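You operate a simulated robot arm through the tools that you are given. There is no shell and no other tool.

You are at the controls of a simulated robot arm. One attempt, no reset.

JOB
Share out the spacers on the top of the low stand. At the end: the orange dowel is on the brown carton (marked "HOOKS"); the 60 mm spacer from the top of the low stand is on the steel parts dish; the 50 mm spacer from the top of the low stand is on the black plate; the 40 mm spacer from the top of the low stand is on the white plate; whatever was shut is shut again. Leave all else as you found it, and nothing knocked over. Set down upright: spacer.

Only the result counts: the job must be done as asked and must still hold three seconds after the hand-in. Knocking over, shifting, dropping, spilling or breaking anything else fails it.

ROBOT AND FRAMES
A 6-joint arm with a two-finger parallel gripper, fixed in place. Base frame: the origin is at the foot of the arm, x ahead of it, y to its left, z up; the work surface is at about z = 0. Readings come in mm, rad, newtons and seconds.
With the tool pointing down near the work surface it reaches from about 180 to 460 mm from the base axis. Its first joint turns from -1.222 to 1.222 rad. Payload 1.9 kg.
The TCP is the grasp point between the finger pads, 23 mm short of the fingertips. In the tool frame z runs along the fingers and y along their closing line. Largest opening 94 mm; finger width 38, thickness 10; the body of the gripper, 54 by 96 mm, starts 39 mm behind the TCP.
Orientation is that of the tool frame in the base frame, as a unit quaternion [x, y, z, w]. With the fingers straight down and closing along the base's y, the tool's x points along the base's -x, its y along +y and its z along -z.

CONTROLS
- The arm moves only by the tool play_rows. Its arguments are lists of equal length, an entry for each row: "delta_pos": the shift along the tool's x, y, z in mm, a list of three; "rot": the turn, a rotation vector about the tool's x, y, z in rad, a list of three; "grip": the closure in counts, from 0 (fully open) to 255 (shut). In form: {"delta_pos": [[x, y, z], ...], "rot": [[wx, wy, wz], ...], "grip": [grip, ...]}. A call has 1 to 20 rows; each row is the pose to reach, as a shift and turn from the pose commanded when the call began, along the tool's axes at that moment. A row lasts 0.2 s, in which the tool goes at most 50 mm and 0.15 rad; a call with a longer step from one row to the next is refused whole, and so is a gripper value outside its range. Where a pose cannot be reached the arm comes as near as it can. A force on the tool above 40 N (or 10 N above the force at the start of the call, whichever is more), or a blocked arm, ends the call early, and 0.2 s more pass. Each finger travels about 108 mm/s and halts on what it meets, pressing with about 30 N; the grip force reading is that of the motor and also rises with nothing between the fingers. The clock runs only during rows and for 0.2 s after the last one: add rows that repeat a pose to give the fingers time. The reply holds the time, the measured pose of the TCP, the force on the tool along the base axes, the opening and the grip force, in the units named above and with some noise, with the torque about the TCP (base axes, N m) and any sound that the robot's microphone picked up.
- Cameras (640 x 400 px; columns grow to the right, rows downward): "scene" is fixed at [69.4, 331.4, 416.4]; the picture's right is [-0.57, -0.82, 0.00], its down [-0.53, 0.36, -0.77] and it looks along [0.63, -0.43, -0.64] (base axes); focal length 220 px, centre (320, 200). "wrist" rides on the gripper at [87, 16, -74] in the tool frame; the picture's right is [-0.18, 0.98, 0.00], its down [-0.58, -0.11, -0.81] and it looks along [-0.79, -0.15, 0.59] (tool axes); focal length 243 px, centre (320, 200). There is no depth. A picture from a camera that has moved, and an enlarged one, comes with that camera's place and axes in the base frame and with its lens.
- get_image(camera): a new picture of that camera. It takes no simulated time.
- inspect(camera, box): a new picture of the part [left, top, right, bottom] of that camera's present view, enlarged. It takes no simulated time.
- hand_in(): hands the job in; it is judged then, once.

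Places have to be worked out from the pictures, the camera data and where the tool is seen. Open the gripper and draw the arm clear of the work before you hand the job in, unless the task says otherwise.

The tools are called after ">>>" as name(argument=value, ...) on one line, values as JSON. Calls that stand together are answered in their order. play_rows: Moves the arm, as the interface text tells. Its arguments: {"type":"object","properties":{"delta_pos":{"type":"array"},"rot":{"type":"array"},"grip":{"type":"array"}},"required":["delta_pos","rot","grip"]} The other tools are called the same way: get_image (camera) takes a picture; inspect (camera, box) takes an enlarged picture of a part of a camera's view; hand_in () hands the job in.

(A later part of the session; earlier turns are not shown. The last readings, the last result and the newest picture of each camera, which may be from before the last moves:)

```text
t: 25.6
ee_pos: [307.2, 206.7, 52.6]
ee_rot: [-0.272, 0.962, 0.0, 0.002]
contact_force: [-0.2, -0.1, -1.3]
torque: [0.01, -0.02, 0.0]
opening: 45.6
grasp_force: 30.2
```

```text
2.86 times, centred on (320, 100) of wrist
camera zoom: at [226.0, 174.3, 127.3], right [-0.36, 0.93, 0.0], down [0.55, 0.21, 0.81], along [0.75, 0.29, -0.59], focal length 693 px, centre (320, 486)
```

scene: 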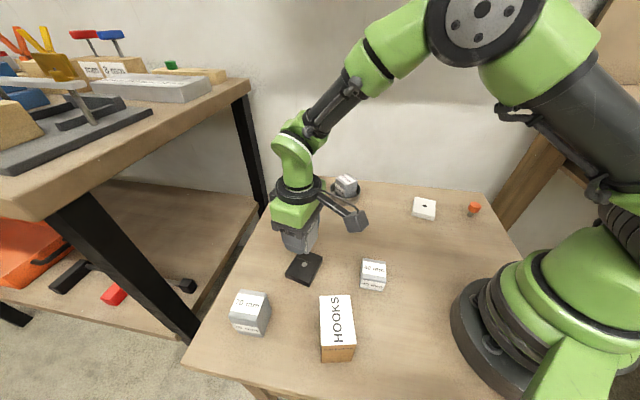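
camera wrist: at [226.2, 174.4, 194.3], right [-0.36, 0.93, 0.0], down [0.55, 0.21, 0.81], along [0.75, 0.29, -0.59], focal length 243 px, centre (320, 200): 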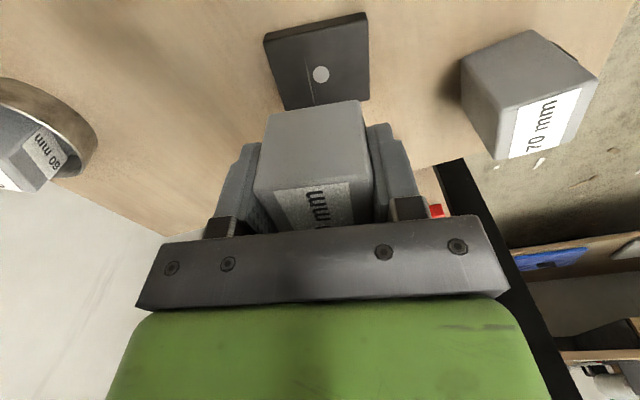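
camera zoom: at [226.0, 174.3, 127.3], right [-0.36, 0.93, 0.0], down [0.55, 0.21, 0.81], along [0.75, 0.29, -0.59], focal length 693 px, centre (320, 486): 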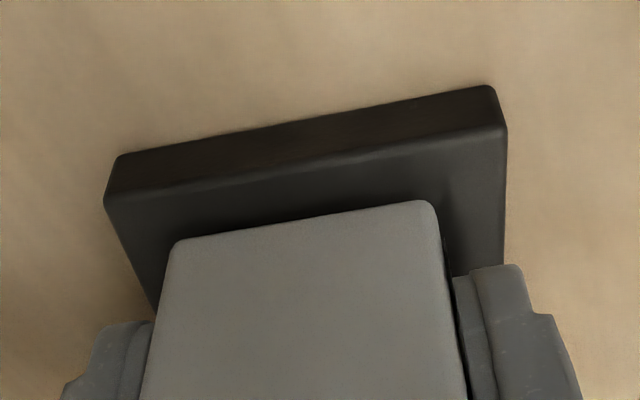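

The spacer is well centred on the plate (about 5 mm front margin, 13 mm on each side). I'll lower gently to contact.

>>> play_rows(delta_pos=[[0, 0, 3], [0, 0, 5], [0, 0, 6], [0, 0, 7], [0, 0, 7]], rot=[[0, 0, 0], [0, 0, 0], [0, 0, 0], [0, 0, 0], [0, 0, 0]], grip=[220, 220, 220, 220, 220])

```text
t: 26.8
ee_pos: [308.4, 207.8, 46.3]
ee_rot: [-0.271, 0.963, 0.001, 0.001]
contact_force: [-3.4, -0.1, 23.8]
torque: [0.0, 0.13, -0.04]
opening: 45.7
grasp_force: 30.6
```

The spacer is in contact with the plate at 24 N. I'll back off 0.8 mm, open, then check.

>>> play_rows(delta_pos=[[0, 0, -0.8], [0, 0, -0.8], [0, 0, -0.8], [0, 0, -0.8], [0, 0, -0.8]], rot=[[0, 0, 0], [0, 0, 0], [0, 0, 0], [0, 0, 0], [0, 0, 0]], grip=[220, 115, 60, 0, 0])

>>> inspect(camera="wrist", box=[160, 30, 480, 230])

>>> inspect(camera="scene", box=[265, 215, 345, 295])

```text
t: 28.0
ee_pos: [308.3, 207.2, 47.8]
ee_rot: [-0.272, 0.962, 0.0, 0.0]
contact_force: [0.0, 0.9, -0.8]
torque: [0.0, 0.03, 0.01]
opening: 93.9
grasp_force: 0.1
```

```text
2.00 times, centred on (320, 130) of wrist
camera zoom: at [226.5, 173.2, 121.5], right [-0.36, 0.93, 0.0], down [0.55, 0.21, 0.81], along [0.75, 0.29, -0.59], focal length 485 px, centre (320, 340)
```

zoom: 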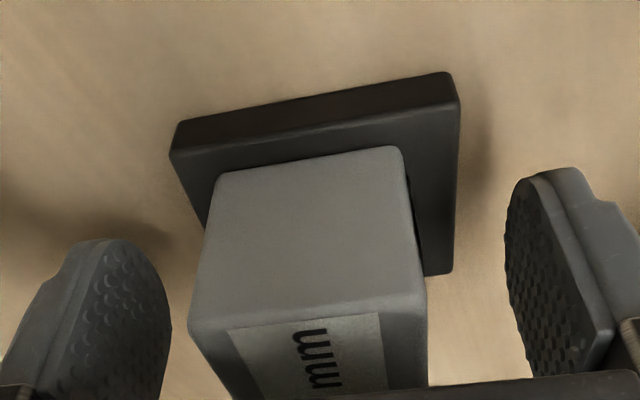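

```text
5.00 times, centred on (305, 255) of scene
camera zoom: at [69.4, 331.4, 416.4], right [-0.57, -0.82, 0.0], down [-0.53, 0.36, -0.77], along [0.63, -0.43, -0.64], focal length 1099 px, centre (395, -75)
```

zoom: 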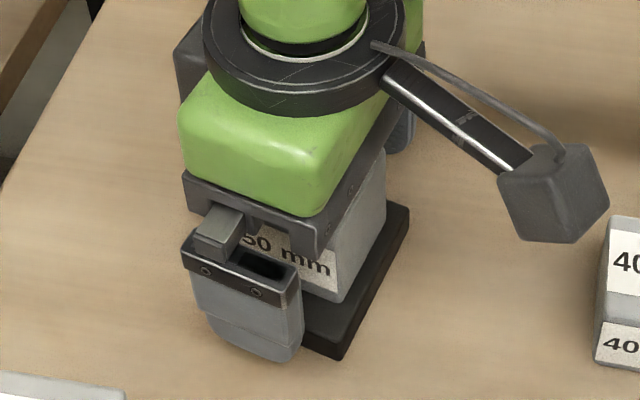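

The 50 mm spacer is standing on the black plate. I'll rise clear and go over the 40 mm spacer, which I place at about (209.5, 106.4), turned about 44°.

>>> play_rows(delta_pos=[[0, 0, -20], [0, 0, -60], [0, 0, -103], [27.4, -6.9, -103], [54.8, -13.8, -103], [82.1, -20.6, -103], [109.5, -27.5, -103], [136.9, -34.4, -103], [136.9, -34.4, -103]], rot=[[0, 0, 0], [0, 0, 0], [0, 0, 0], [0, 0, -0.044], [0, 0, -0.087], [0, 0, -0.131], [0, 0, -0.174], [0, 0, -0.218], [0, 0, -0.218]], grip=[0, 0, 0, 0, 0, 0, 0, 0, 0])

>>> get_image(camera="scene")

>>> get_image(camera="wrist")

```text
t: 30.0
ee_pos: [211.2, 105.6, 147.7]
ee_rot: [-0.375, 0.927, 0.001, 0.001]
contact_force: [-0.7, -0.2, -0.3]
torque: [0.01, -0.01, 0.01]
opening: 94.1
grasp_force: 0.1
```

```text
taken
```

scene: 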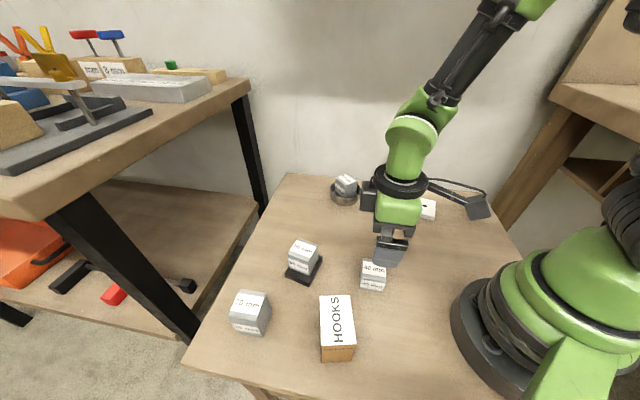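

```text
taken
camera wrist: at [137.7, 55.4, 223.3], right [-0.55, 0.83, 0.0], down [0.49, 0.32, 0.81], along [0.67, 0.44, -0.59], focal length 243 px, centre (320, 200)
```

wrist: 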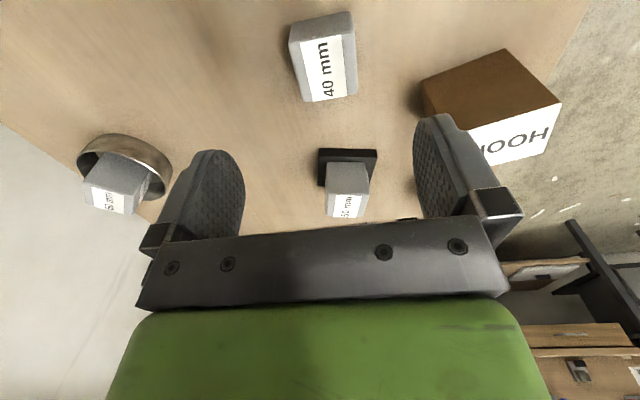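

>>> inspect(camera="wrist", box=[275, 0, 375, 110])

>>> inspect(camera="scene", box=[270, 220, 400, 300])

```text
3.64 times, centred on (325, 55) of wrist
camera zoom: at [137.7, 55.4, 223.3], right [-0.55, 0.83, 0.0], down [0.49, 0.32, 0.81], along [0.67, 0.44, -0.59], focal length 882 px, centre (302, 727)
```

zoom: 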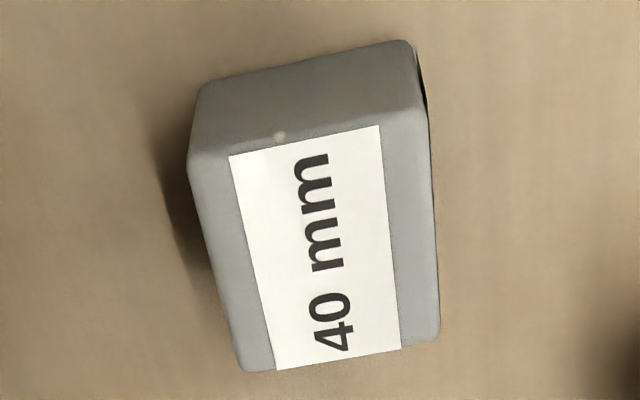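

```text
4.92 times, centred on (335, 260) of scene
camera zoom: at [69.4, 331.4, 416.4], right [-0.57, -0.82, 0.0], down [-0.53, 0.36, -0.77], along [0.63, -0.43, -0.64], focal length 1082 px, centre (246, -95)
```

zoom: 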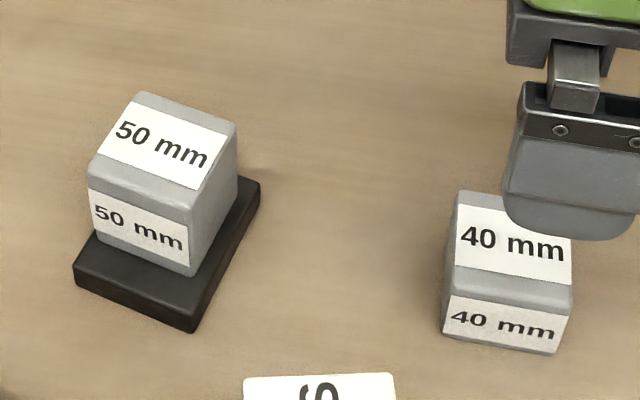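

The 50 mm spacer stands well on its plate. The 40 mm spacer's centre is (208.5, 108.5) and aligned; I'll shift slightly and descend to z≈28.

>>> play_rows(delta_pos=[[-0.5, 4.4, 25], [-0.5, 4.4, 50], [-0.5, 4.4, 75], [-0.5, 4.4, 95], [-0.5, 4.4, 110], [-0.5, 4.4, 119.5], [-0.5, 4.4, 119.5]], rot=[[0, 0, 0], [0, 0, 0], [0, 0, 0], [0, 0, 0], [0, 0, 0], [0, 0, 0], [0, 0, 0]], grip=[0, 0, 0, 0, 0, 0, 0])

>>> inspect(camera="wrist", box=[160, 60, 480, 260])

```text
t: 31.6
ee_pos: [206.6, 108.6, 29.5]
ee_rot: [-0.374, 0.927, 0.0, 0.001]
contact_force: [0.0, 0.4, 0.4]
torque: [-0.02, 0.02, 0.0]
opening: 93.9
grasp_force: 0.1
```

```text
2.00 times, centred on (320, 160) of wrist
camera zoom: at [133.1, 58.4, 104.8], right [-0.55, 0.83, 0.0], down [0.49, 0.32, 0.81], along [0.67, 0.44, -0.59], focal length 485 px, centre (320, 280)
```

zoom: 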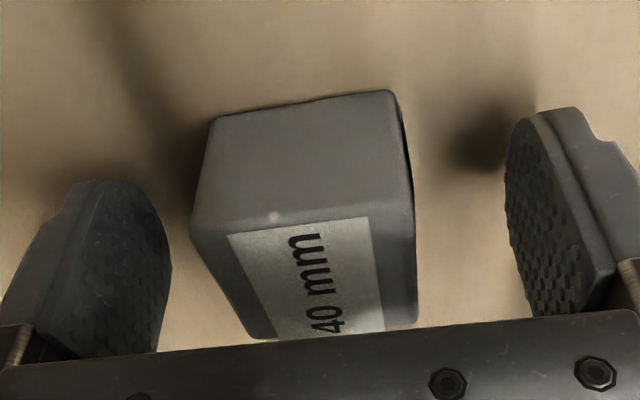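

>>> play_rows(delta_pos=[[0, 0, 0], [0, 0, 0], [0, 0, 0], [0, 0, 0]], rot=[[0, 0, 0], [0, 0, 0], [0, 0, 0], [0, 0, 0]], grip=[220, 220, 220, 220])

>>> inspect(camera="wrist", box=[160, 60, 480, 260])

>>> inspect(camera="scene", box=[400, 185, 450, 235])

```text
t: 32.6
ee_pos: [206.2, 108.4, 29.6]
ee_rot: [-0.374, 0.927, 0.0, 0.002]
contact_force: [-0.7, 0.2, 3.2]
torque: [0.03, 0.0, -0.01]
opening: 45.4
grasp_force: 29.9
```

```text
2.00 times, centred on (320, 160) of wrist
camera zoom: at [133.2, 58.4, 104.9], right [-0.55, 0.83, 0.0], down [0.49, 0.32, 0.81], along [0.67, 0.44, -0.59], focal length 485 px, centre (320, 280)
```

zoom: 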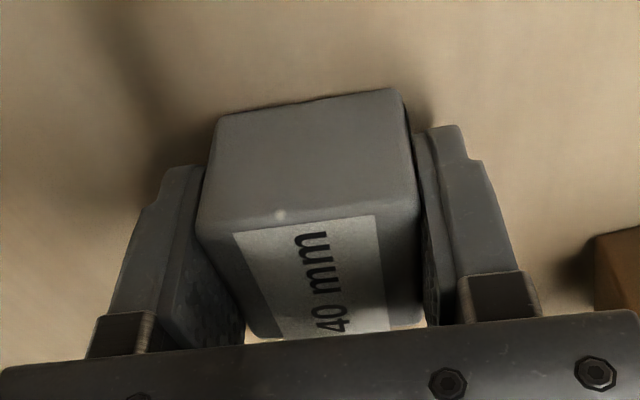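

```text
8.00 times, centred on (425, 210) of scene
camera zoom: at [69.4, 331.4, 416.4], right [-0.57, -0.82, 0.0], down [-0.53, 0.36, -0.77], along [0.63, -0.43, -0.64], focal length 1758 px, centre (-520, 120)
```

zoom: 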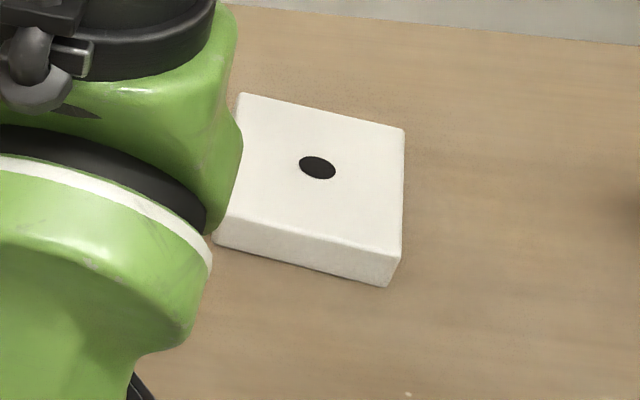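

I've gripped the 40 mm spacer. The white plate is 55×69 mm, about 13.5 mm thick, centred at (279.7, -164) with its edge at about 33°. I'll lift and carry the spacer over it.

>>> play_rows(delta_pos=[[0, 0, -15], [0, 0, -50], [0, 0, -90], [17.1, -30.8, -90], [34.2, -61.7, -90], [51.3, -92.5, -90], [68.5, -123.4, -90], [85.6, -154.2, -90], [102.7, -185, -90], [119.8, -215.9, -90], [136.9, -246.7, -90], [136.9, -246.7, -90], [136.9, -246.7, -90]], rot=[[0, 0, 0], [0, 0, 0], [0, 0, 0], [0, 0, 0.024], [0, 0, 0.048], [0, 0, 0.072], [0, 0, 0.096], [0, 0, 0.12], [0, 0, 0.144], [0, 0, 0.168], [0, 0, 0.192], [0, 0, 0.192], [0, 0, 0.192]], grip=[220, 220, 220, 220, 220, 220, 220, 220, 220, 220, 220, 220, 220])

>>> get_image(camera="scene")

>>> get_image(camera="wrist")

```text
t: 35.4
ee_pos: [280.0, -163.3, 120.4]
ee_rot: [-0.284, 0.959, -0.001, 0.001]
contact_force: [-0.3, 0.2, -0.9]
torque: [0.0, 0.0, 0.01]
opening: 45.6
grasp_force: 30.1
```

```text
taken
```

scene: 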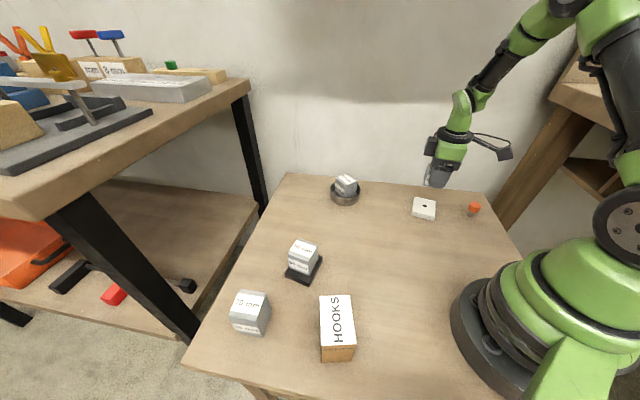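

```text
taken
camera wrist: at [199.7, -199.0, 195.4], right [-0.38, 0.92, 0.0], down [0.55, 0.22, 0.81], along [0.75, 0.31, -0.59], focal length 243 px, centre (320, 200)
```

wrist: 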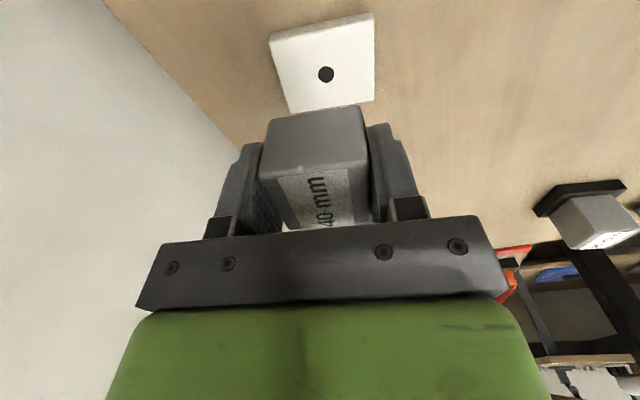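

>>> inspect(camera="wrist", box=[250, 0, 400, 120])

>>> inspect(camera="scene", box=[400, 150, 470, 230])

```text
3.33 times, centred on (325, 60) of wrist
camera zoom: at [199.7, -199.0, 195.4], right [-0.38, 0.92, 0.0], down [0.55, 0.22, 0.81], along [0.75, 0.31, -0.59], focal length 809 px, centre (303, 667)
```

zoom: 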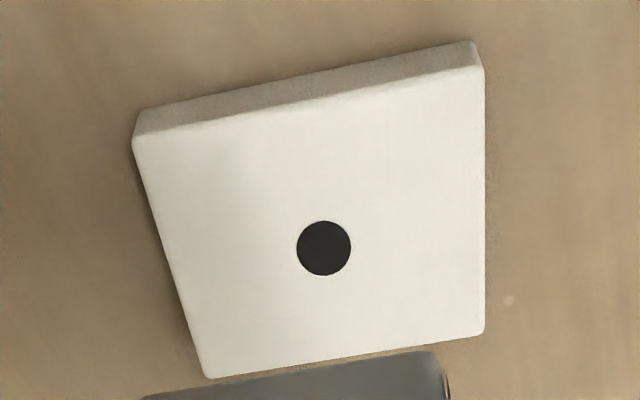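

```text
5.00 times, centred on (435, 190) of scene
camera zoom: at [69.4, 331.4, 416.4], right [-0.57, -0.82, 0.0], down [-0.53, 0.36, -0.77], along [0.63, -0.43, -0.64], focal length 1099 px, centre (-255, 250)
```

zoom: 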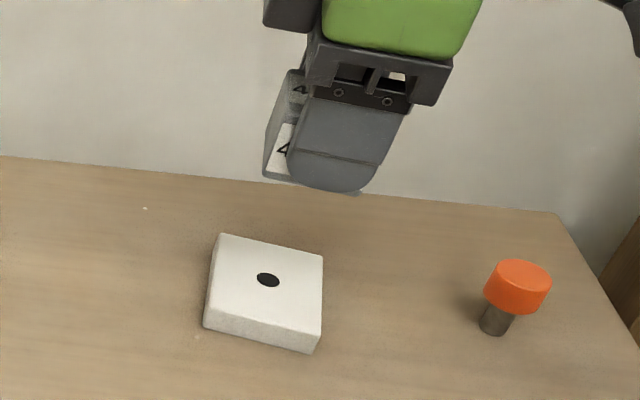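

The wrist view shows the plate centre about 4.5 mm to one side of the grasp point, with the rotation matched. I'll correct for that and lower to about 8 mm above the plate.

>>> play_rows(delta_pos=[[-1, 4.5, 0], [-1, 4.5, 20], [-1, 4.5, 40], [-1, 4.5, 60], [-1, 4.5, 69], [-1, 4.5, 69]], rot=[[0, 0, 0], [0, 0, 0], [0, 0, 0], [0, 0, 0], [0, 0, 0], [0, 0, 0]], grip=[220, 220, 220, 220, 220, 220])

>>> inspect(camera="wrist", box=[220, 30, 420, 170])

>>> inspect(camera="scene", box=[390, 160, 470, 230])

```text
t: 36.8
ee_pos: [278.2, -157.0, 50.7]
ee_rot: [-0.285, 0.959, 0.0, 0.0]
contact_force: [0.0, -0.6, -1.7]
torque: [0.01, -0.01, 0.0]
opening: 45.4
grasp_force: 29.6
```

```text
2.86 times, centred on (320, 100) of wrist
camera zoom: at [198.0, -193.1, 126.4], right [-0.38, 0.92, 0.0], down [0.55, 0.22, 0.81], along [0.75, 0.31, -0.59], focal length 693 px, centre (320, 486)
```

zoom: 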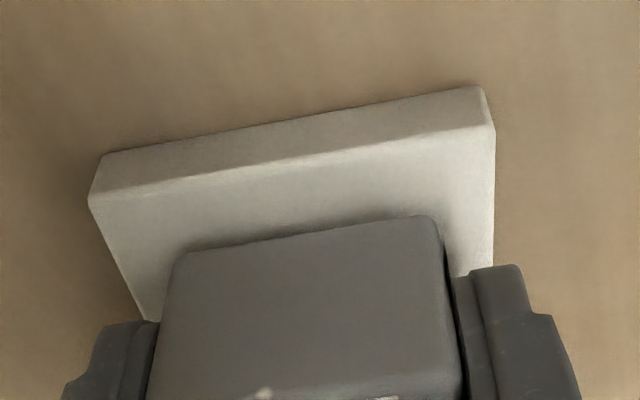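

```text
5.71 times, centred on (430, 195) of scene
camera zoom: at [69.4, 331.4, 416.4], right [-0.57, -0.82, 0.0], down [-0.53, 0.36, -0.77], along [0.63, -0.43, -0.64], focal length 1256 px, centre (-309, 229)
```

zoom: 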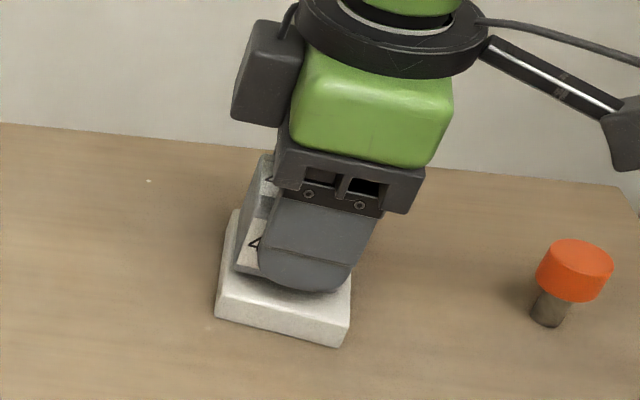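

The spacer is over the plate, with about an 8 mm front margin against a wanted 5 mm and a 2 mm side offset. I'll trim that and lower to contact.

>>> play_rows(delta_pos=[[2.2, -1.8, 0], [2.2, -1.8, 3], [2.2, -1.8, 5], [2.2, -1.8, 6], [2.2, -1.8, 6]], rot=[[0, 0, 0], [0, 0, 0], [0, 0, 0], [0, 0, 0], [0, 0, 0]], grip=[220, 220, 220, 220, 220])

>>> inspect(camera="wrist", box=[220, 30, 420, 170])

```text
t: 38.0
ee_pos: [277.4, -161.5, 45.3]
ee_rot: [-0.284, 0.959, 0.0, 0.002]
contact_force: [-1.5, 2.7, 18.2]
torque: [0.18, 0.05, -0.01]
opening: 45.3
grasp_force: 30.4
```

```text
2.86 times, centred on (320, 100) of wrist
camera zoom: at [196.9, -196.5, 120.6], right [-0.38, 0.92, 0.0], down [0.55, 0.23, 0.81], along [0.75, 0.31, -0.59], focal length 693 px, centre (320, 486)
```

zoom: 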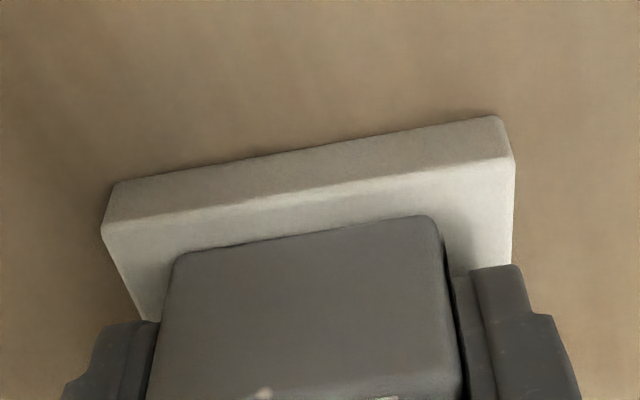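

Contact is at 18 N with the spacer centred on the plate. I'll back off slightly, open, and look.

>>> play_rows(delta_pos=[[0, 0, -0.6], [0, 0, -0.6], [0, 0, -0.6], [0, 0, -0.6], [0, 0, -0.6]], rot=[[0, 0, 0], [0, 0, 0], [0, 0, 0], [0, 0, 0], [0, 0, 0]], grip=[220, 115, 60, 0, 0])

>>> inspect(camera="wrist", box=[160, 30, 480, 230])

>>> inspect(camera="scene", box=[390, 160, 470, 230])

```text
t: 39.2
ee_pos: [275.9, -162.0, 45.7]
ee_rot: [-0.285, 0.959, 0.001, 0.001]
contact_force: [0.9, 0.0, -0.3]
torque: [0.03, 0.02, -0.02]
opening: 94.0
grasp_force: 0.0
```

```text
2.00 times, centred on (320, 130) of wrist
camera zoom: at [196.3, -197.0, 120.6], right [-0.38, 0.92, 0.0], down [0.55, 0.22, 0.81], along [0.75, 0.31, -0.59], focal length 485 px, centre (320, 340)
```

zoom: 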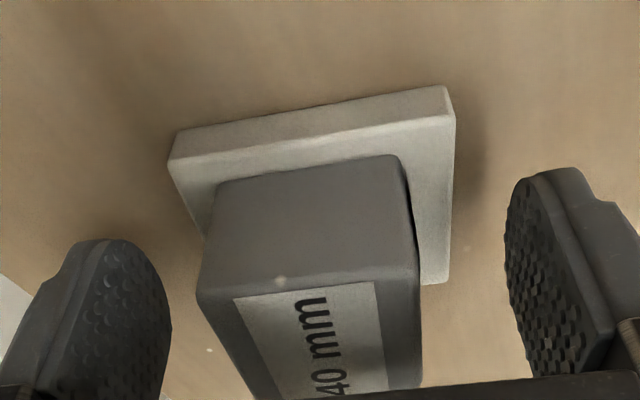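

```text
5.71 times, centred on (430, 195) of scene
camera zoom: at [69.4, 331.4, 416.4], right [-0.57, -0.82, 0.0], down [-0.53, 0.36, -0.77], along [0.63, -0.43, -0.64], focal length 1256 px, centre (-309, 229)
```

zoom: 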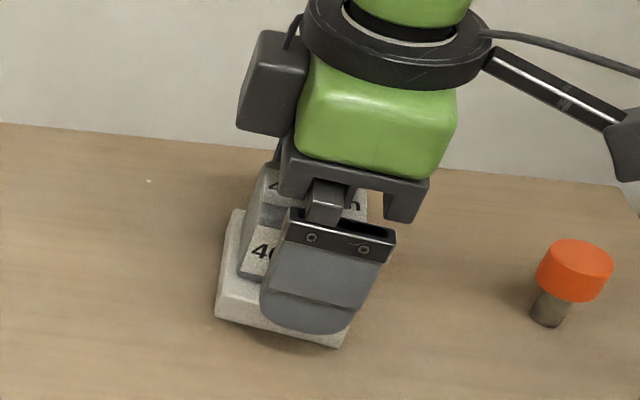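

The 40 mm spacer is standing on the white plate. Next is the orange dowel near (192.5, -246). I'll rise straight up, then move over it, turning so the camera arm points back toward the base, away from the neighbouring desk.

>>> play_rows(delta_pos=[[0, 0, -20], [0, 0, -62], [0, 0, -110], [9.7, -2.1, -110], [19.3, -4.2, -110], [29, -6.3, -110], [38.6, -8.4, -110], [48.3, -10.5, -110], [58, -12.6, -110], [67.6, -14.7, -110], [77.3, -16.8, -110], [86.9, -18.9, -110], [96.6, -21, -110], [106.2, -23.1, -110], [115.9, -25.2, -110], [115.9, -25.2, -110]], rot=[[0, 0, 0], [0, 0, 0], [0, 0, 0], [0, 0, 0.121], [0, 0, 0.2415], [0, 0, 0.362], [0, 0, 0.483], [0, 0, 0.604], [0, 0, 0.7245], [0, 0, 0.845], [0, 0, 0.966], [0, 0, 1.087], [0, 0, 1.2075], [0, 0, 1.328], [0, 0, 1.449], [0, 0, 1.449]], grip=[0, 0, 0, 0, 0, 0, 0, 0, 0, 0, 0, 0, 0, 0, 0, 0])

>>> get_image(camera="scene")

>>> get_image(camera="wrist")

```text
t: 42.6
ee_pos: [193.3, -244.9, 154.8]
ee_rot: [0.423, 0.906, 0.0, 0.001]
contact_force: [-0.3, 1.0, 0.5]
torque: [-0.01, -0.03, -0.01]
opening: 94.0
grasp_force: 0.0
```

```text
taken
```

scene: 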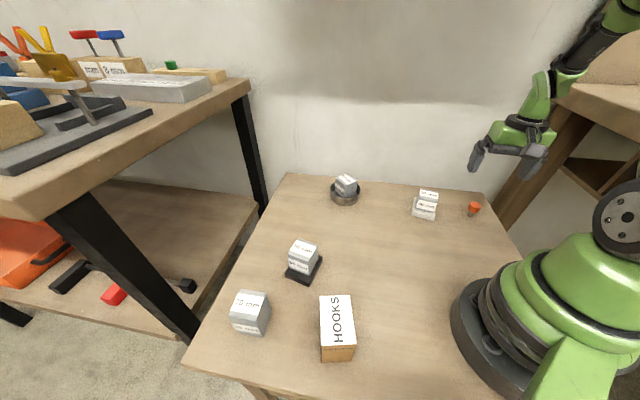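

```text
taken
camera wrist: at [151.5, -171.9, 230.2], right [0.87, 0.49, 0.0], down [0.29, -0.52, 0.81], along [0.39, -0.7, -0.59], focal length 243 px, centre (320, 200)
```

wrist: 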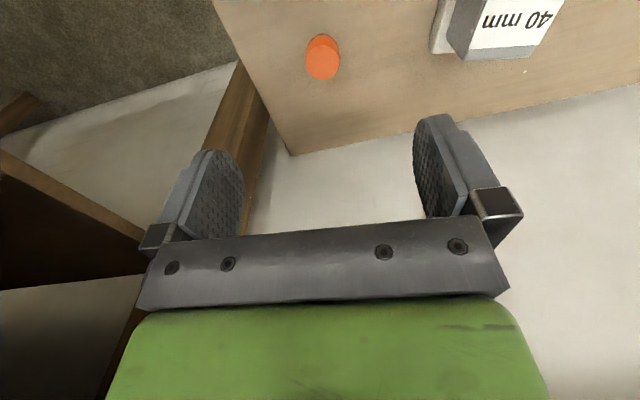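

I'm above the dowel. I'll enlarge the views to place the dowel precisely and check clearance to the desk on the right.

>>> inspect(camera="wrist", box=[290, 20, 360, 90])

>>> inspect(camera="scene", box=[440, 0, 640, 240])

>>> inspect(camera="scene", box=[400, 175, 500, 230])

```text
5.71 times, centred on (325, 55) of wrist
camera zoom: at [151.5, -171.9, 230.2], right [0.87, 0.49, 0.0], down [0.29, -0.52, 0.81], along [0.39, -0.7, -0.59], focal length 1386 px, centre (291, 1029)
```

zoom: 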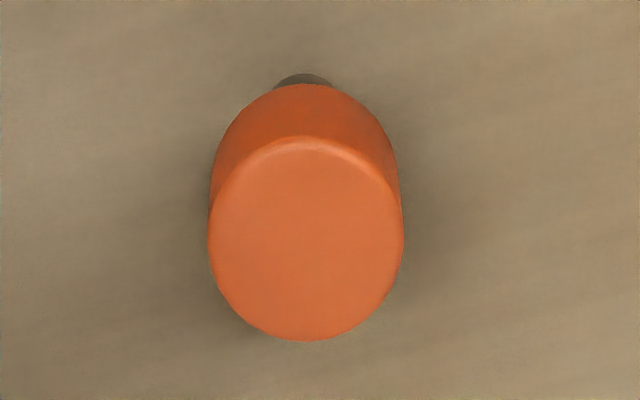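

```text
1.67 times, centred on (540, 120) of scene
camera zoom: at [69.4, 331.4, 416.4], right [-0.57, -0.82, 0.0], down [-0.53, 0.36, -0.77], along [0.63, -0.43, -0.64], focal length 366 px, centre (-47, 333)
```

zoom: 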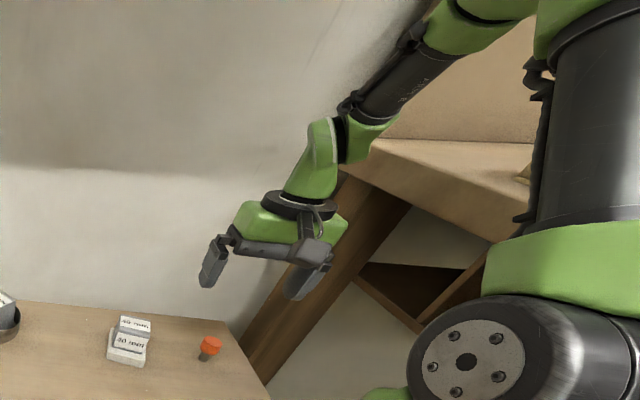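

```text
6.40 times, centred on (450, 202) of scene
camera zoom: at [69.4, 331.4, 416.4], right [-0.57, -0.82, 0.0], down [-0.53, 0.36, -0.77], along [0.63, -0.43, -0.64], focal length 1407 px, centre (-512, 184)
```

zoom: 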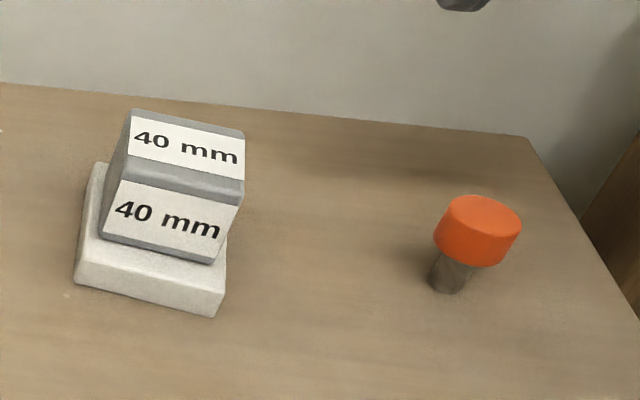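

>>> inspect(camera="wrist", box=[0, 0, 260, 400])

>>> inspect(camera="scene", box=[460, 40, 640, 240])

```text
1.00 times, centred on (130, 200) of wrist (not enlarged: the box is as wide or as high as the picture)
camera zoom: at [151.5, -171.9, 230.2], right [0.87, 0.49, 0.0], down [0.29, -0.52, 0.81], along [0.39, -0.7, -0.59], focal length 243 px, centre (510, 200)
```

zoom: 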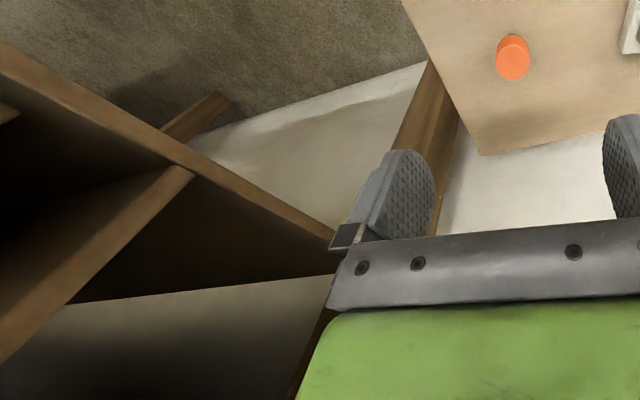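

```text
2.00 times, centred on (550, 140) of scene
camera zoom: at [69.4, 331.4, 416.4], right [-0.57, -0.82, 0.0], down [-0.53, 0.36, -0.77], along [0.63, -0.43, -0.64], focal length 440 px, centre (-140, 320)
```

zoom: 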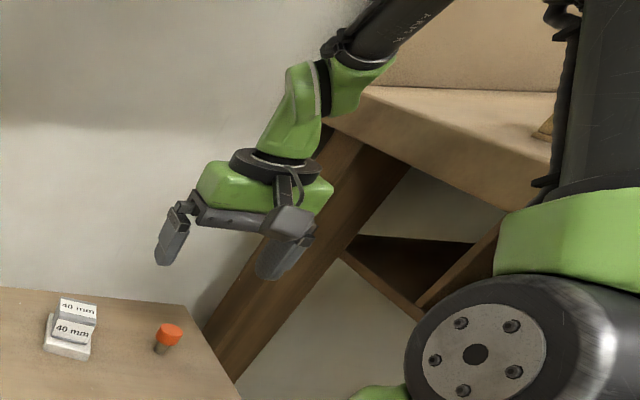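

The desk leg triangulates to about y = -510, well clear. The dowel head is about 26 mm across and sits about (2.5, 2.6) mm from the tool axis, so I'll shift and descend to z≈33 with the fingers part-closed.

>>> play_rows(delta_pos=[[2.4, 2.6, 0], [2.4, 2.6, 25], [2.4, 2.6, 50], [2.4, 2.6, 75], [2.4, 2.6, 90], [2.4, 2.6, 90]], rot=[[0, 0, 0], [0, 0, 0], [0, 0, 0], [0, 0, 0], [0, 0, 0], [0, 0, 0]], grip=[50, 85, 85, 85, 85, 85])

>>> get_image(camera="wrist")

>>> inspect(camera="scene", box=[430, 130, 530, 230])

```text
t: 44.0
ee_pos: [194.5, -241.7, 64.5]
ee_rot: [0.422, 0.907, 0.001, 0.0]
contact_force: [-0.1, 0.7, 0.5]
torque: [0.01, 0.0, 0.02]
opening: 62.7
grasp_force: 0.1
```

```text
taken
camera wrist: at [152.3, -166.7, 138.9], right [0.87, 0.49, 0.0], down [0.29, -0.52, 0.81], along [0.4, -0.7, -0.59], focal length 243 px, centre (320, 200)
```

wrist: 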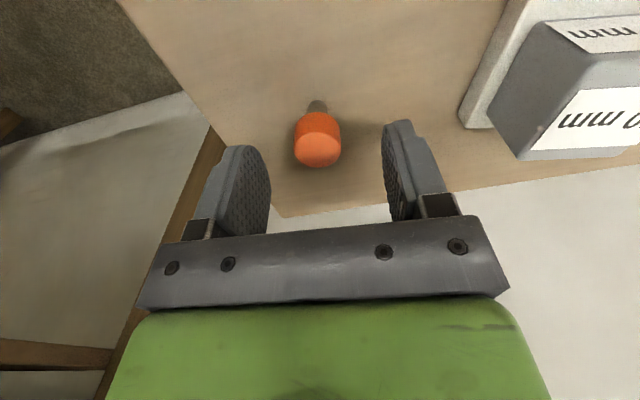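

```text
4.00 times, centred on (480, 180) of scene
camera zoom: at [69.4, 331.4, 416.4], right [-0.57, -0.82, 0.0], down [-0.53, 0.36, -0.77], along [0.63, -0.43, -0.64], focal length 879 px, centre (-320, 280)
```

zoom: 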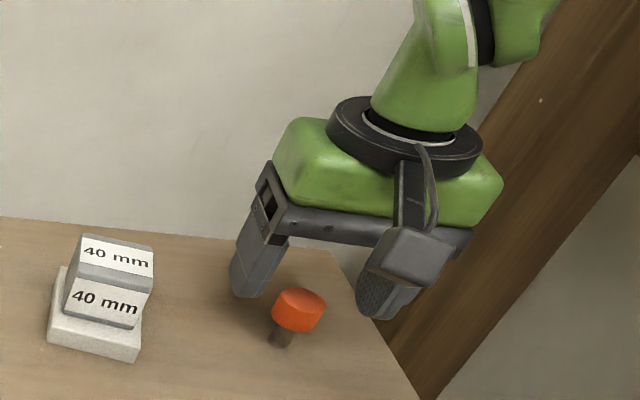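

The dowel is nearly centred. I'll trim 1 mm and descend to z≈33.

>>> play_rows(delta_pos=[[-1.2, -1, 0], [-1.2, -1, 12], [-1.2, -1, 24], [-1.2, -1, 32], [-1.2, -1, 32]], rot=[[0, 0, 0], [0, 0, 0], [0, 0, 0], [0, 0, 0], [0, 0, 0]], grip=[85, 85, 85, 85, 85])

>>> inspect(camera="wrist", box=[200, 80, 440, 240])

>>> inspect(camera="scene", box=[430, 150, 530, 230])

```text
t: 45.2
ee_pos: [195.3, -244.7, 31.4]
ee_rot: [0.422, 0.907, 0.0, 0.001]
contact_force: [0.0, 0.6, -0.4]
torque: [0.01, -0.01, 0.01]
opening: 62.6
grasp_force: 0.0
```

```text
2.50 times, centred on (320, 160) of wrist
camera zoom: at [151.5, -170.0, 106.8], right [0.87, 0.49, 0.0], down [0.29, -0.52, 0.81], along [0.4, -0.7, -0.59], focal length 606 px, centre (320, 300)
```

zoom: 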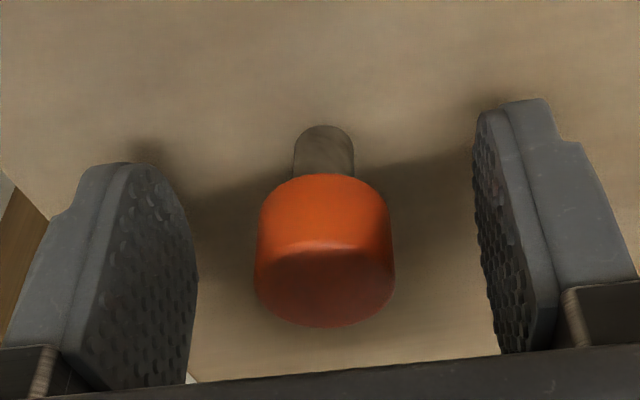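

```text
5.00 times, centred on (480, 190) of scene
camera zoom: at [69.4, 331.4, 416.4], right [-0.57, -0.82, 0.0], down [-0.53, 0.36, -0.77], along [0.63, -0.43, -0.64], focal length 1099 px, centre (-480, 250)
```

zoom: 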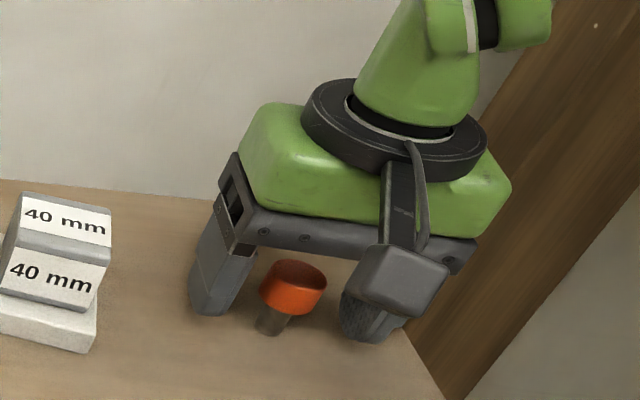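

The dowel head is between the pads, so I'll close on it.

>>> play_rows(delta_pos=[[0, 0, 0], [0, 0, 0], [0, 0, 0], [0, 0, 0]], rot=[[0, 0, 0], [0, 0, 0], [0, 0, 0], [0, 0, 0]], grip=[150, 230, 230, 230])

>>> inspect(camera="wrist", box=[200, 80, 440, 240])

```text
t: 46.2
ee_pos: [194.8, -245.1, 31.2]
ee_rot: [0.423, 0.906, 0.001, 0.0]
contact_force: [0.5, -0.2, 0.4]
torque: [-0.01, -0.01, -0.03]
opening: 24.5
grasp_force: 30.7
```

```text
2.50 times, centred on (320, 160) of wrist
camera zoom: at [151.5, -169.9, 107.0], right [0.87, 0.49, 0.0], down [0.29, -0.52, 0.81], along [0.4, -0.7, -0.59], focal length 606 px, centre (320, 300)
```

zoom: 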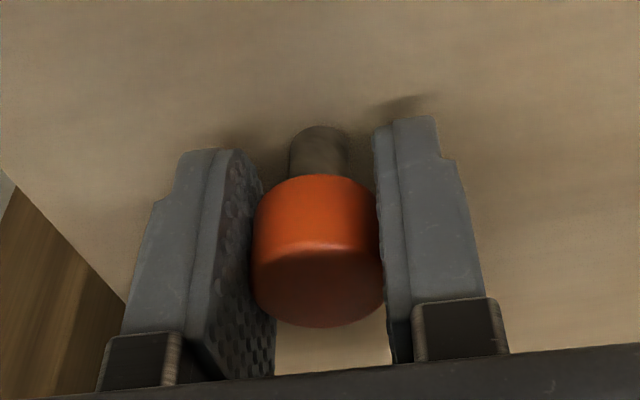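

The dowel is gripped at 24.5 mm. I'll lift it well clear and swing along an arc at safe radius over to the carton at about (167.5, 234.5), top at about z = 75.

>>> play_rows(delta_pos=[[0, 0, -15], [0, 0, -50], [0, 0, -90], [0, 0, -129], [7.7, 34.8, -129], [15.6, 69.6, -129], [23.3, 104.4, -129], [41.1, 145.5, -129], [58.9, 186.5, -129], [86.3, 216, -129], [113.7, 245.6, -129], [147.6, 267.5, -129], [181.5, 289.3, -129], [225, 299.7, -129], [268.4, 310.1, -129], [307.3, 302.5, -129], [346.3, 295, -129], [385.1, 287.4, -129], [385.1, 287.4, -129]], rot=[[0, 0, 0], [0, 0, 0], [0, 0, 0], [0, 0, 0], [0, 0, -0.1246], [0, 0, -0.2493], [0, 0, -0.3739], [0, 0, -0.4986], [0, 0, -0.6232], [0, 0, -0.7479], [0, 0, -0.8725], [0, 0, -0.9971], [0, 0, -1.1218], [0, 0, -1.2464], [0, 0, -1.3711], [0, 0, -1.4957], [0, 0, -1.6204], [0, 0, -1.745], [0, 0, -1.745]], grip=[230, 230, 230, 230, 230, 230, 230, 230, 230, 230, 230, 230, 230, 230, 230, 230, 230, 230, 230])

>>> get_image(camera="scene")

>>> get_image(camera="wrist")

```text
t: 50.2
ee_pos: [164.4, 235.7, 159.6]
ee_rot: [-0.423, 0.906, 0.001, 0.001]
contact_force: [0.0, 0.2, -0.5]
torque: [0.02, 0.01, -0.02]
opening: 24.7
grasp_force: 29.8
```

```text
taken
```

scene: 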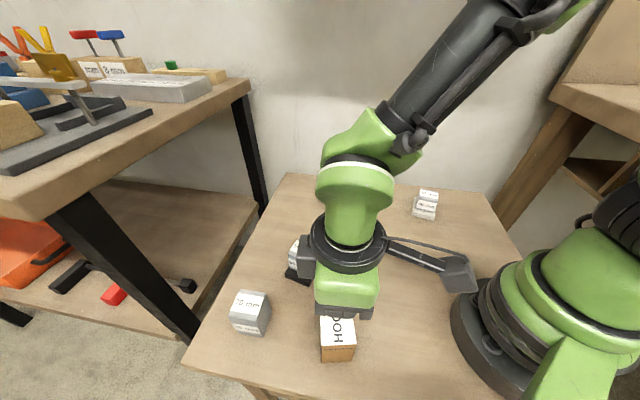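

```text
taken
camera wrist: at [98.5, 177.6, 235.2], right [-0.64, 0.77, 0.0], down [0.46, 0.37, 0.81], along [0.62, 0.51, -0.59], focal length 243 px, centre (320, 200)
```

wrist: 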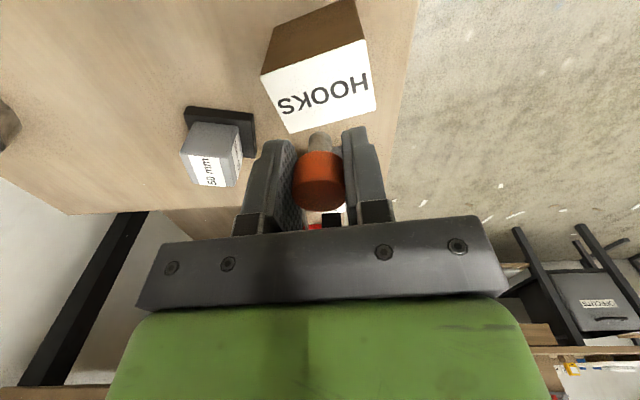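

>>> inspect(camera="wrist", box=[240, 0, 400, 150])

```text
2.67 times, centred on (320, 75) of wrist
camera zoom: at [98.5, 177.6, 235.2], right [-0.64, 0.77, 0.0], down [0.46, 0.37, 0.81], along [0.62, 0.51, -0.59], focal length 647 px, centre (320, 533)
```

zoom: 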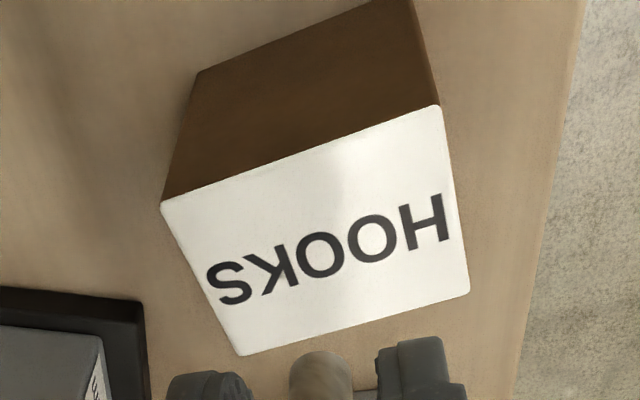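

The carton top measures 69×48 mm and its centre is about 4.5 mm forward of the tool axis. I'll shift over it and lower to about 8 mm above the top.

>>> play_rows(delta_pos=[[-4.5, 0.3, 0], [-4.5, 0.3, 15], [-4.5, 0.3, 30], [-4.5, 0.3, 40], [-4.5, 0.3, 45], [-4.5, 0.3, 45]], rot=[[0, 0, 0], [0, 0, 0], [0, 0, 0], [0, 0, 0], [0, 0, 0], [0, 0, 0]], grip=[230, 230, 230, 230, 230, 230])

>>> inspect(camera="wrist", box=[220, 20, 420, 230])

>>> inspect(camera="scene", box=[280, 240, 400, 370])

```text
t: 51.6
ee_pos: [169.4, 241.4, 116.1]
ee_rot: [-0.422, 0.906, 0.0, 0.001]
contact_force: [-0.4, -0.8, -0.9]
torque: [-0.02, 0.01, 0.01]
opening: 24.6
grasp_force: 30.0
```

```text
1.90 times, centred on (320, 125) of wrist
camera zoom: at [101.8, 182.2, 191.9], right [-0.63, 0.77, 0.0], down [0.46, 0.37, 0.81], along [0.62, 0.51, -0.59], focal length 462 px, centre (320, 343)
```

zoom: 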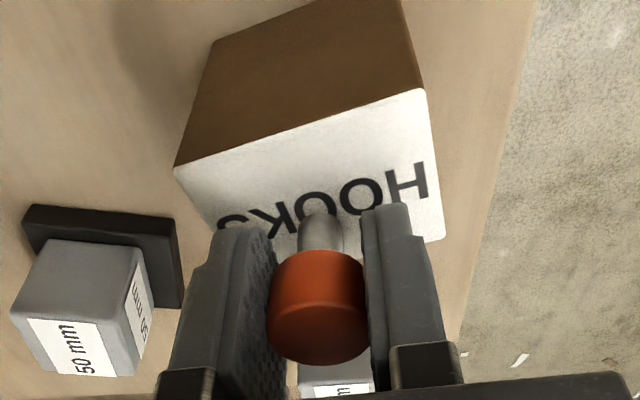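

```text
3.08 times, centred on (340, 305) of scene
camera zoom: at [69.4, 331.4, 416.4], right [-0.57, -0.82, 0.0], down [-0.53, 0.36, -0.77], along [0.63, -0.43, -0.64], focal length 676 px, centre (258, -123)
```

zoom: 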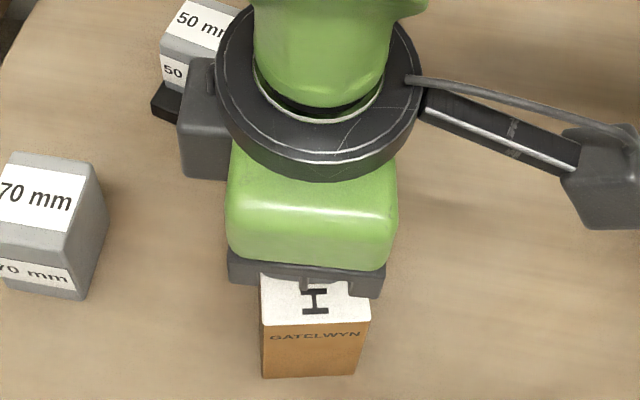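

The dowel foot is within about 2 mm of the carton-top centre. I'll lower gently to contact.

>>> play_rows(delta_pos=[[0, 0, 3], [0, 0, 6], [0, 0, 7], [0, 0, 8], [0, 0, 8]], rot=[[0, 0, 0], [0, 0, 0], [0, 0, 0], [0, 0, 0], [0, 0, 0]], grip=[230, 230, 230, 230, 230])

```text
t: 52.8
ee_pos: [169.1, 240.1, 109.2]
ee_rot: [-0.423, 0.906, 0.001, 0.003]
contact_force: [-0.2, 3.2, 33.0]
torque: [0.11, 0.04, 0.01]
opening: 24.5
grasp_force: 29.7
```

Contact on the carton at 33 N. I'll back off about 0.9 mm to unload before releasing.

>>> play_rows(delta_pos=[[0, 0, -0.5], [0, 0, -0.9], [0, 0, -0.9]], rot=[[0, 0, 0], [0, 0, 0], [0, 0, 0]], grip=[230, 230, 230])

>>> inspect(camera="wrist", box=[220, 20, 420, 230])

```text
t: 53.6
ee_pos: [169.1, 239.1, 109.2]
ee_rot: [-0.423, 0.906, 0.001, 0.0]
contact_force: [3.4, 5.4, 18.2]
torque: [0.17, -0.09, -0.01]
opening: 24.3
grasp_force: 30.0
```

```text
1.90 times, centred on (320, 125) of wrist
camera zoom: at [101.6, 181.6, 184.9], right [-0.63, 0.77, 0.0], down [0.46, 0.37, 0.81], along [0.62, 0.51, -0.59], focal length 462 px, centre (320, 343)
```

zoom: 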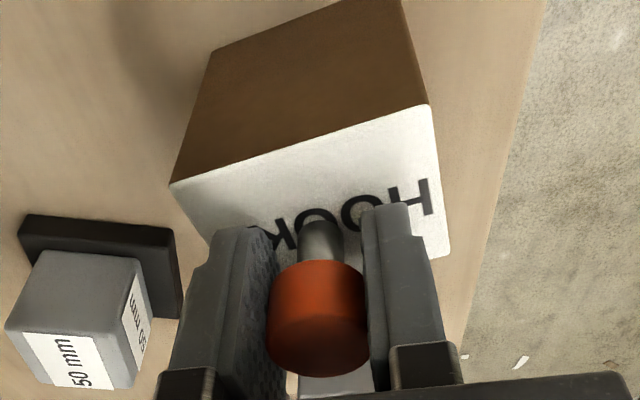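

18 N remains, so I'll ease up another 0.7 mm.

>>> play_rows(delta_pos=[[0, 0, -0.4], [0, 0, -0.7], [0, 0, -0.7]], rot=[[0, 0, 0], [0, 0, 0], [0, 0, 0]], grip=[230, 230, 230])

```text
t: 54.4
ee_pos: [168.7, 238.9, 110.8]
ee_rot: [-0.423, 0.906, 0.0, -0.001]
contact_force: [1.1, 0.2, -0.4]
torque: [0.02, 0.04, -0.03]
opening: 24.1
grasp_force: 29.8
```

The load is now zero, so the dowel foot is just at the surface. I'll open the fingers gently.

>>> play_rows(delta_pos=[[0, 0, 0], [0, 0, 0], [0, 0, 0], [0, 0, 0], [0, 0, 0]], rot=[[0, 0, 0], [0, 0, 0], [0, 0, 0], [0, 0, 0], [0, 0, 0]], grip=[180, 160, 120, 85, 85])

>>> inspect(camera="wrist", box=[180, 20, 460, 230])

```text
t: 55.6
ee_pos: [169.6, 239.0, 110.4]
ee_rot: [-0.423, 0.906, 0.0, 0.001]
contact_force: [0.6, -0.3, -0.1]
torque: [0.0, 0.02, -0.01]
opening: 62.6
grasp_force: 0.1
```

```text
1.90 times, centred on (320, 125) of wrist
camera zoom: at [101.6, 181.7, 186.0], right [-0.63, 0.77, 0.0], down [0.46, 0.37, 0.81], along [0.62, 0.51, -0.59], focal length 462 px, centre (320, 343)
```

zoom: 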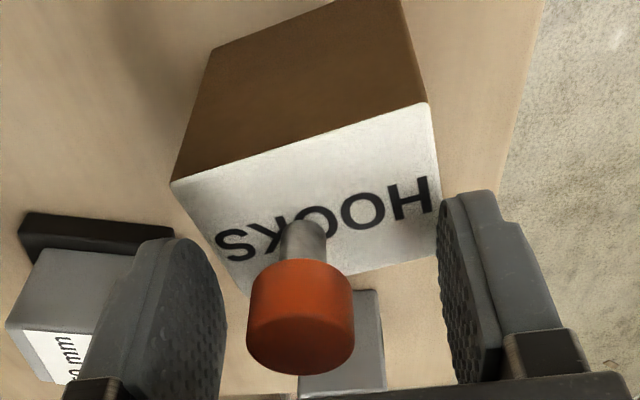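

The dowel stands on the carton and the fingers are clear on both sides. I'll rise straight up.

>>> play_rows(delta_pos=[[0, 0, -5], [0, 0, -15], [0, 0, -35], [0, 0, -65], [0, 0, -100], [0, 0, -100]], rot=[[0, 0, 0], [0, 0, 0], [0, 0, 0], [0, 0, 0], [0, 0, 0], [0, 0, 0]], grip=[85, 85, 85, 85, 85, 85])

>>> get_image(camera="wrist")

>>> get_image(camera="scene")

```text
t: 57.0
ee_pos: [170.2, 238.2, 212.8]
ee_rot: [-0.423, 0.906, 0.0, 0.001]
contact_force: [-0.5, 0.4, -0.2]
torque: [-0.03, -0.02, 0.01]
opening: 62.9
grasp_force: 0.0
```

```text
taken
camera wrist: at [102.7, 181.0, 287.6], right [-0.63, 0.77, 0.0], down [0.46, 0.37, 0.81], along [0.62, 0.51, -0.59], focal length 243 px, centre (320, 200)
```

wrist: 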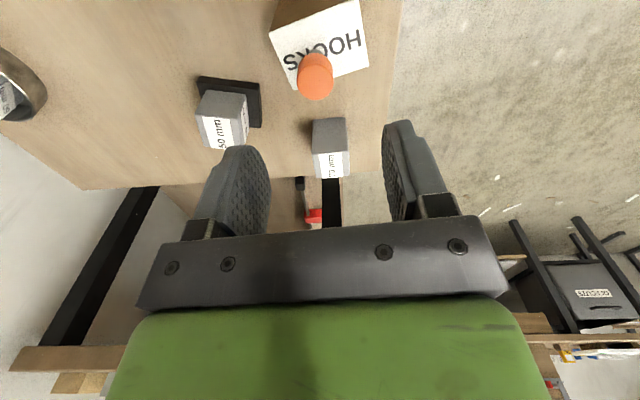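

```text
taken
```

scene: 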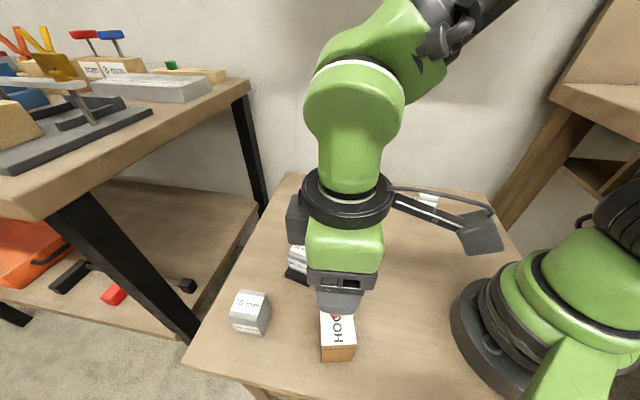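

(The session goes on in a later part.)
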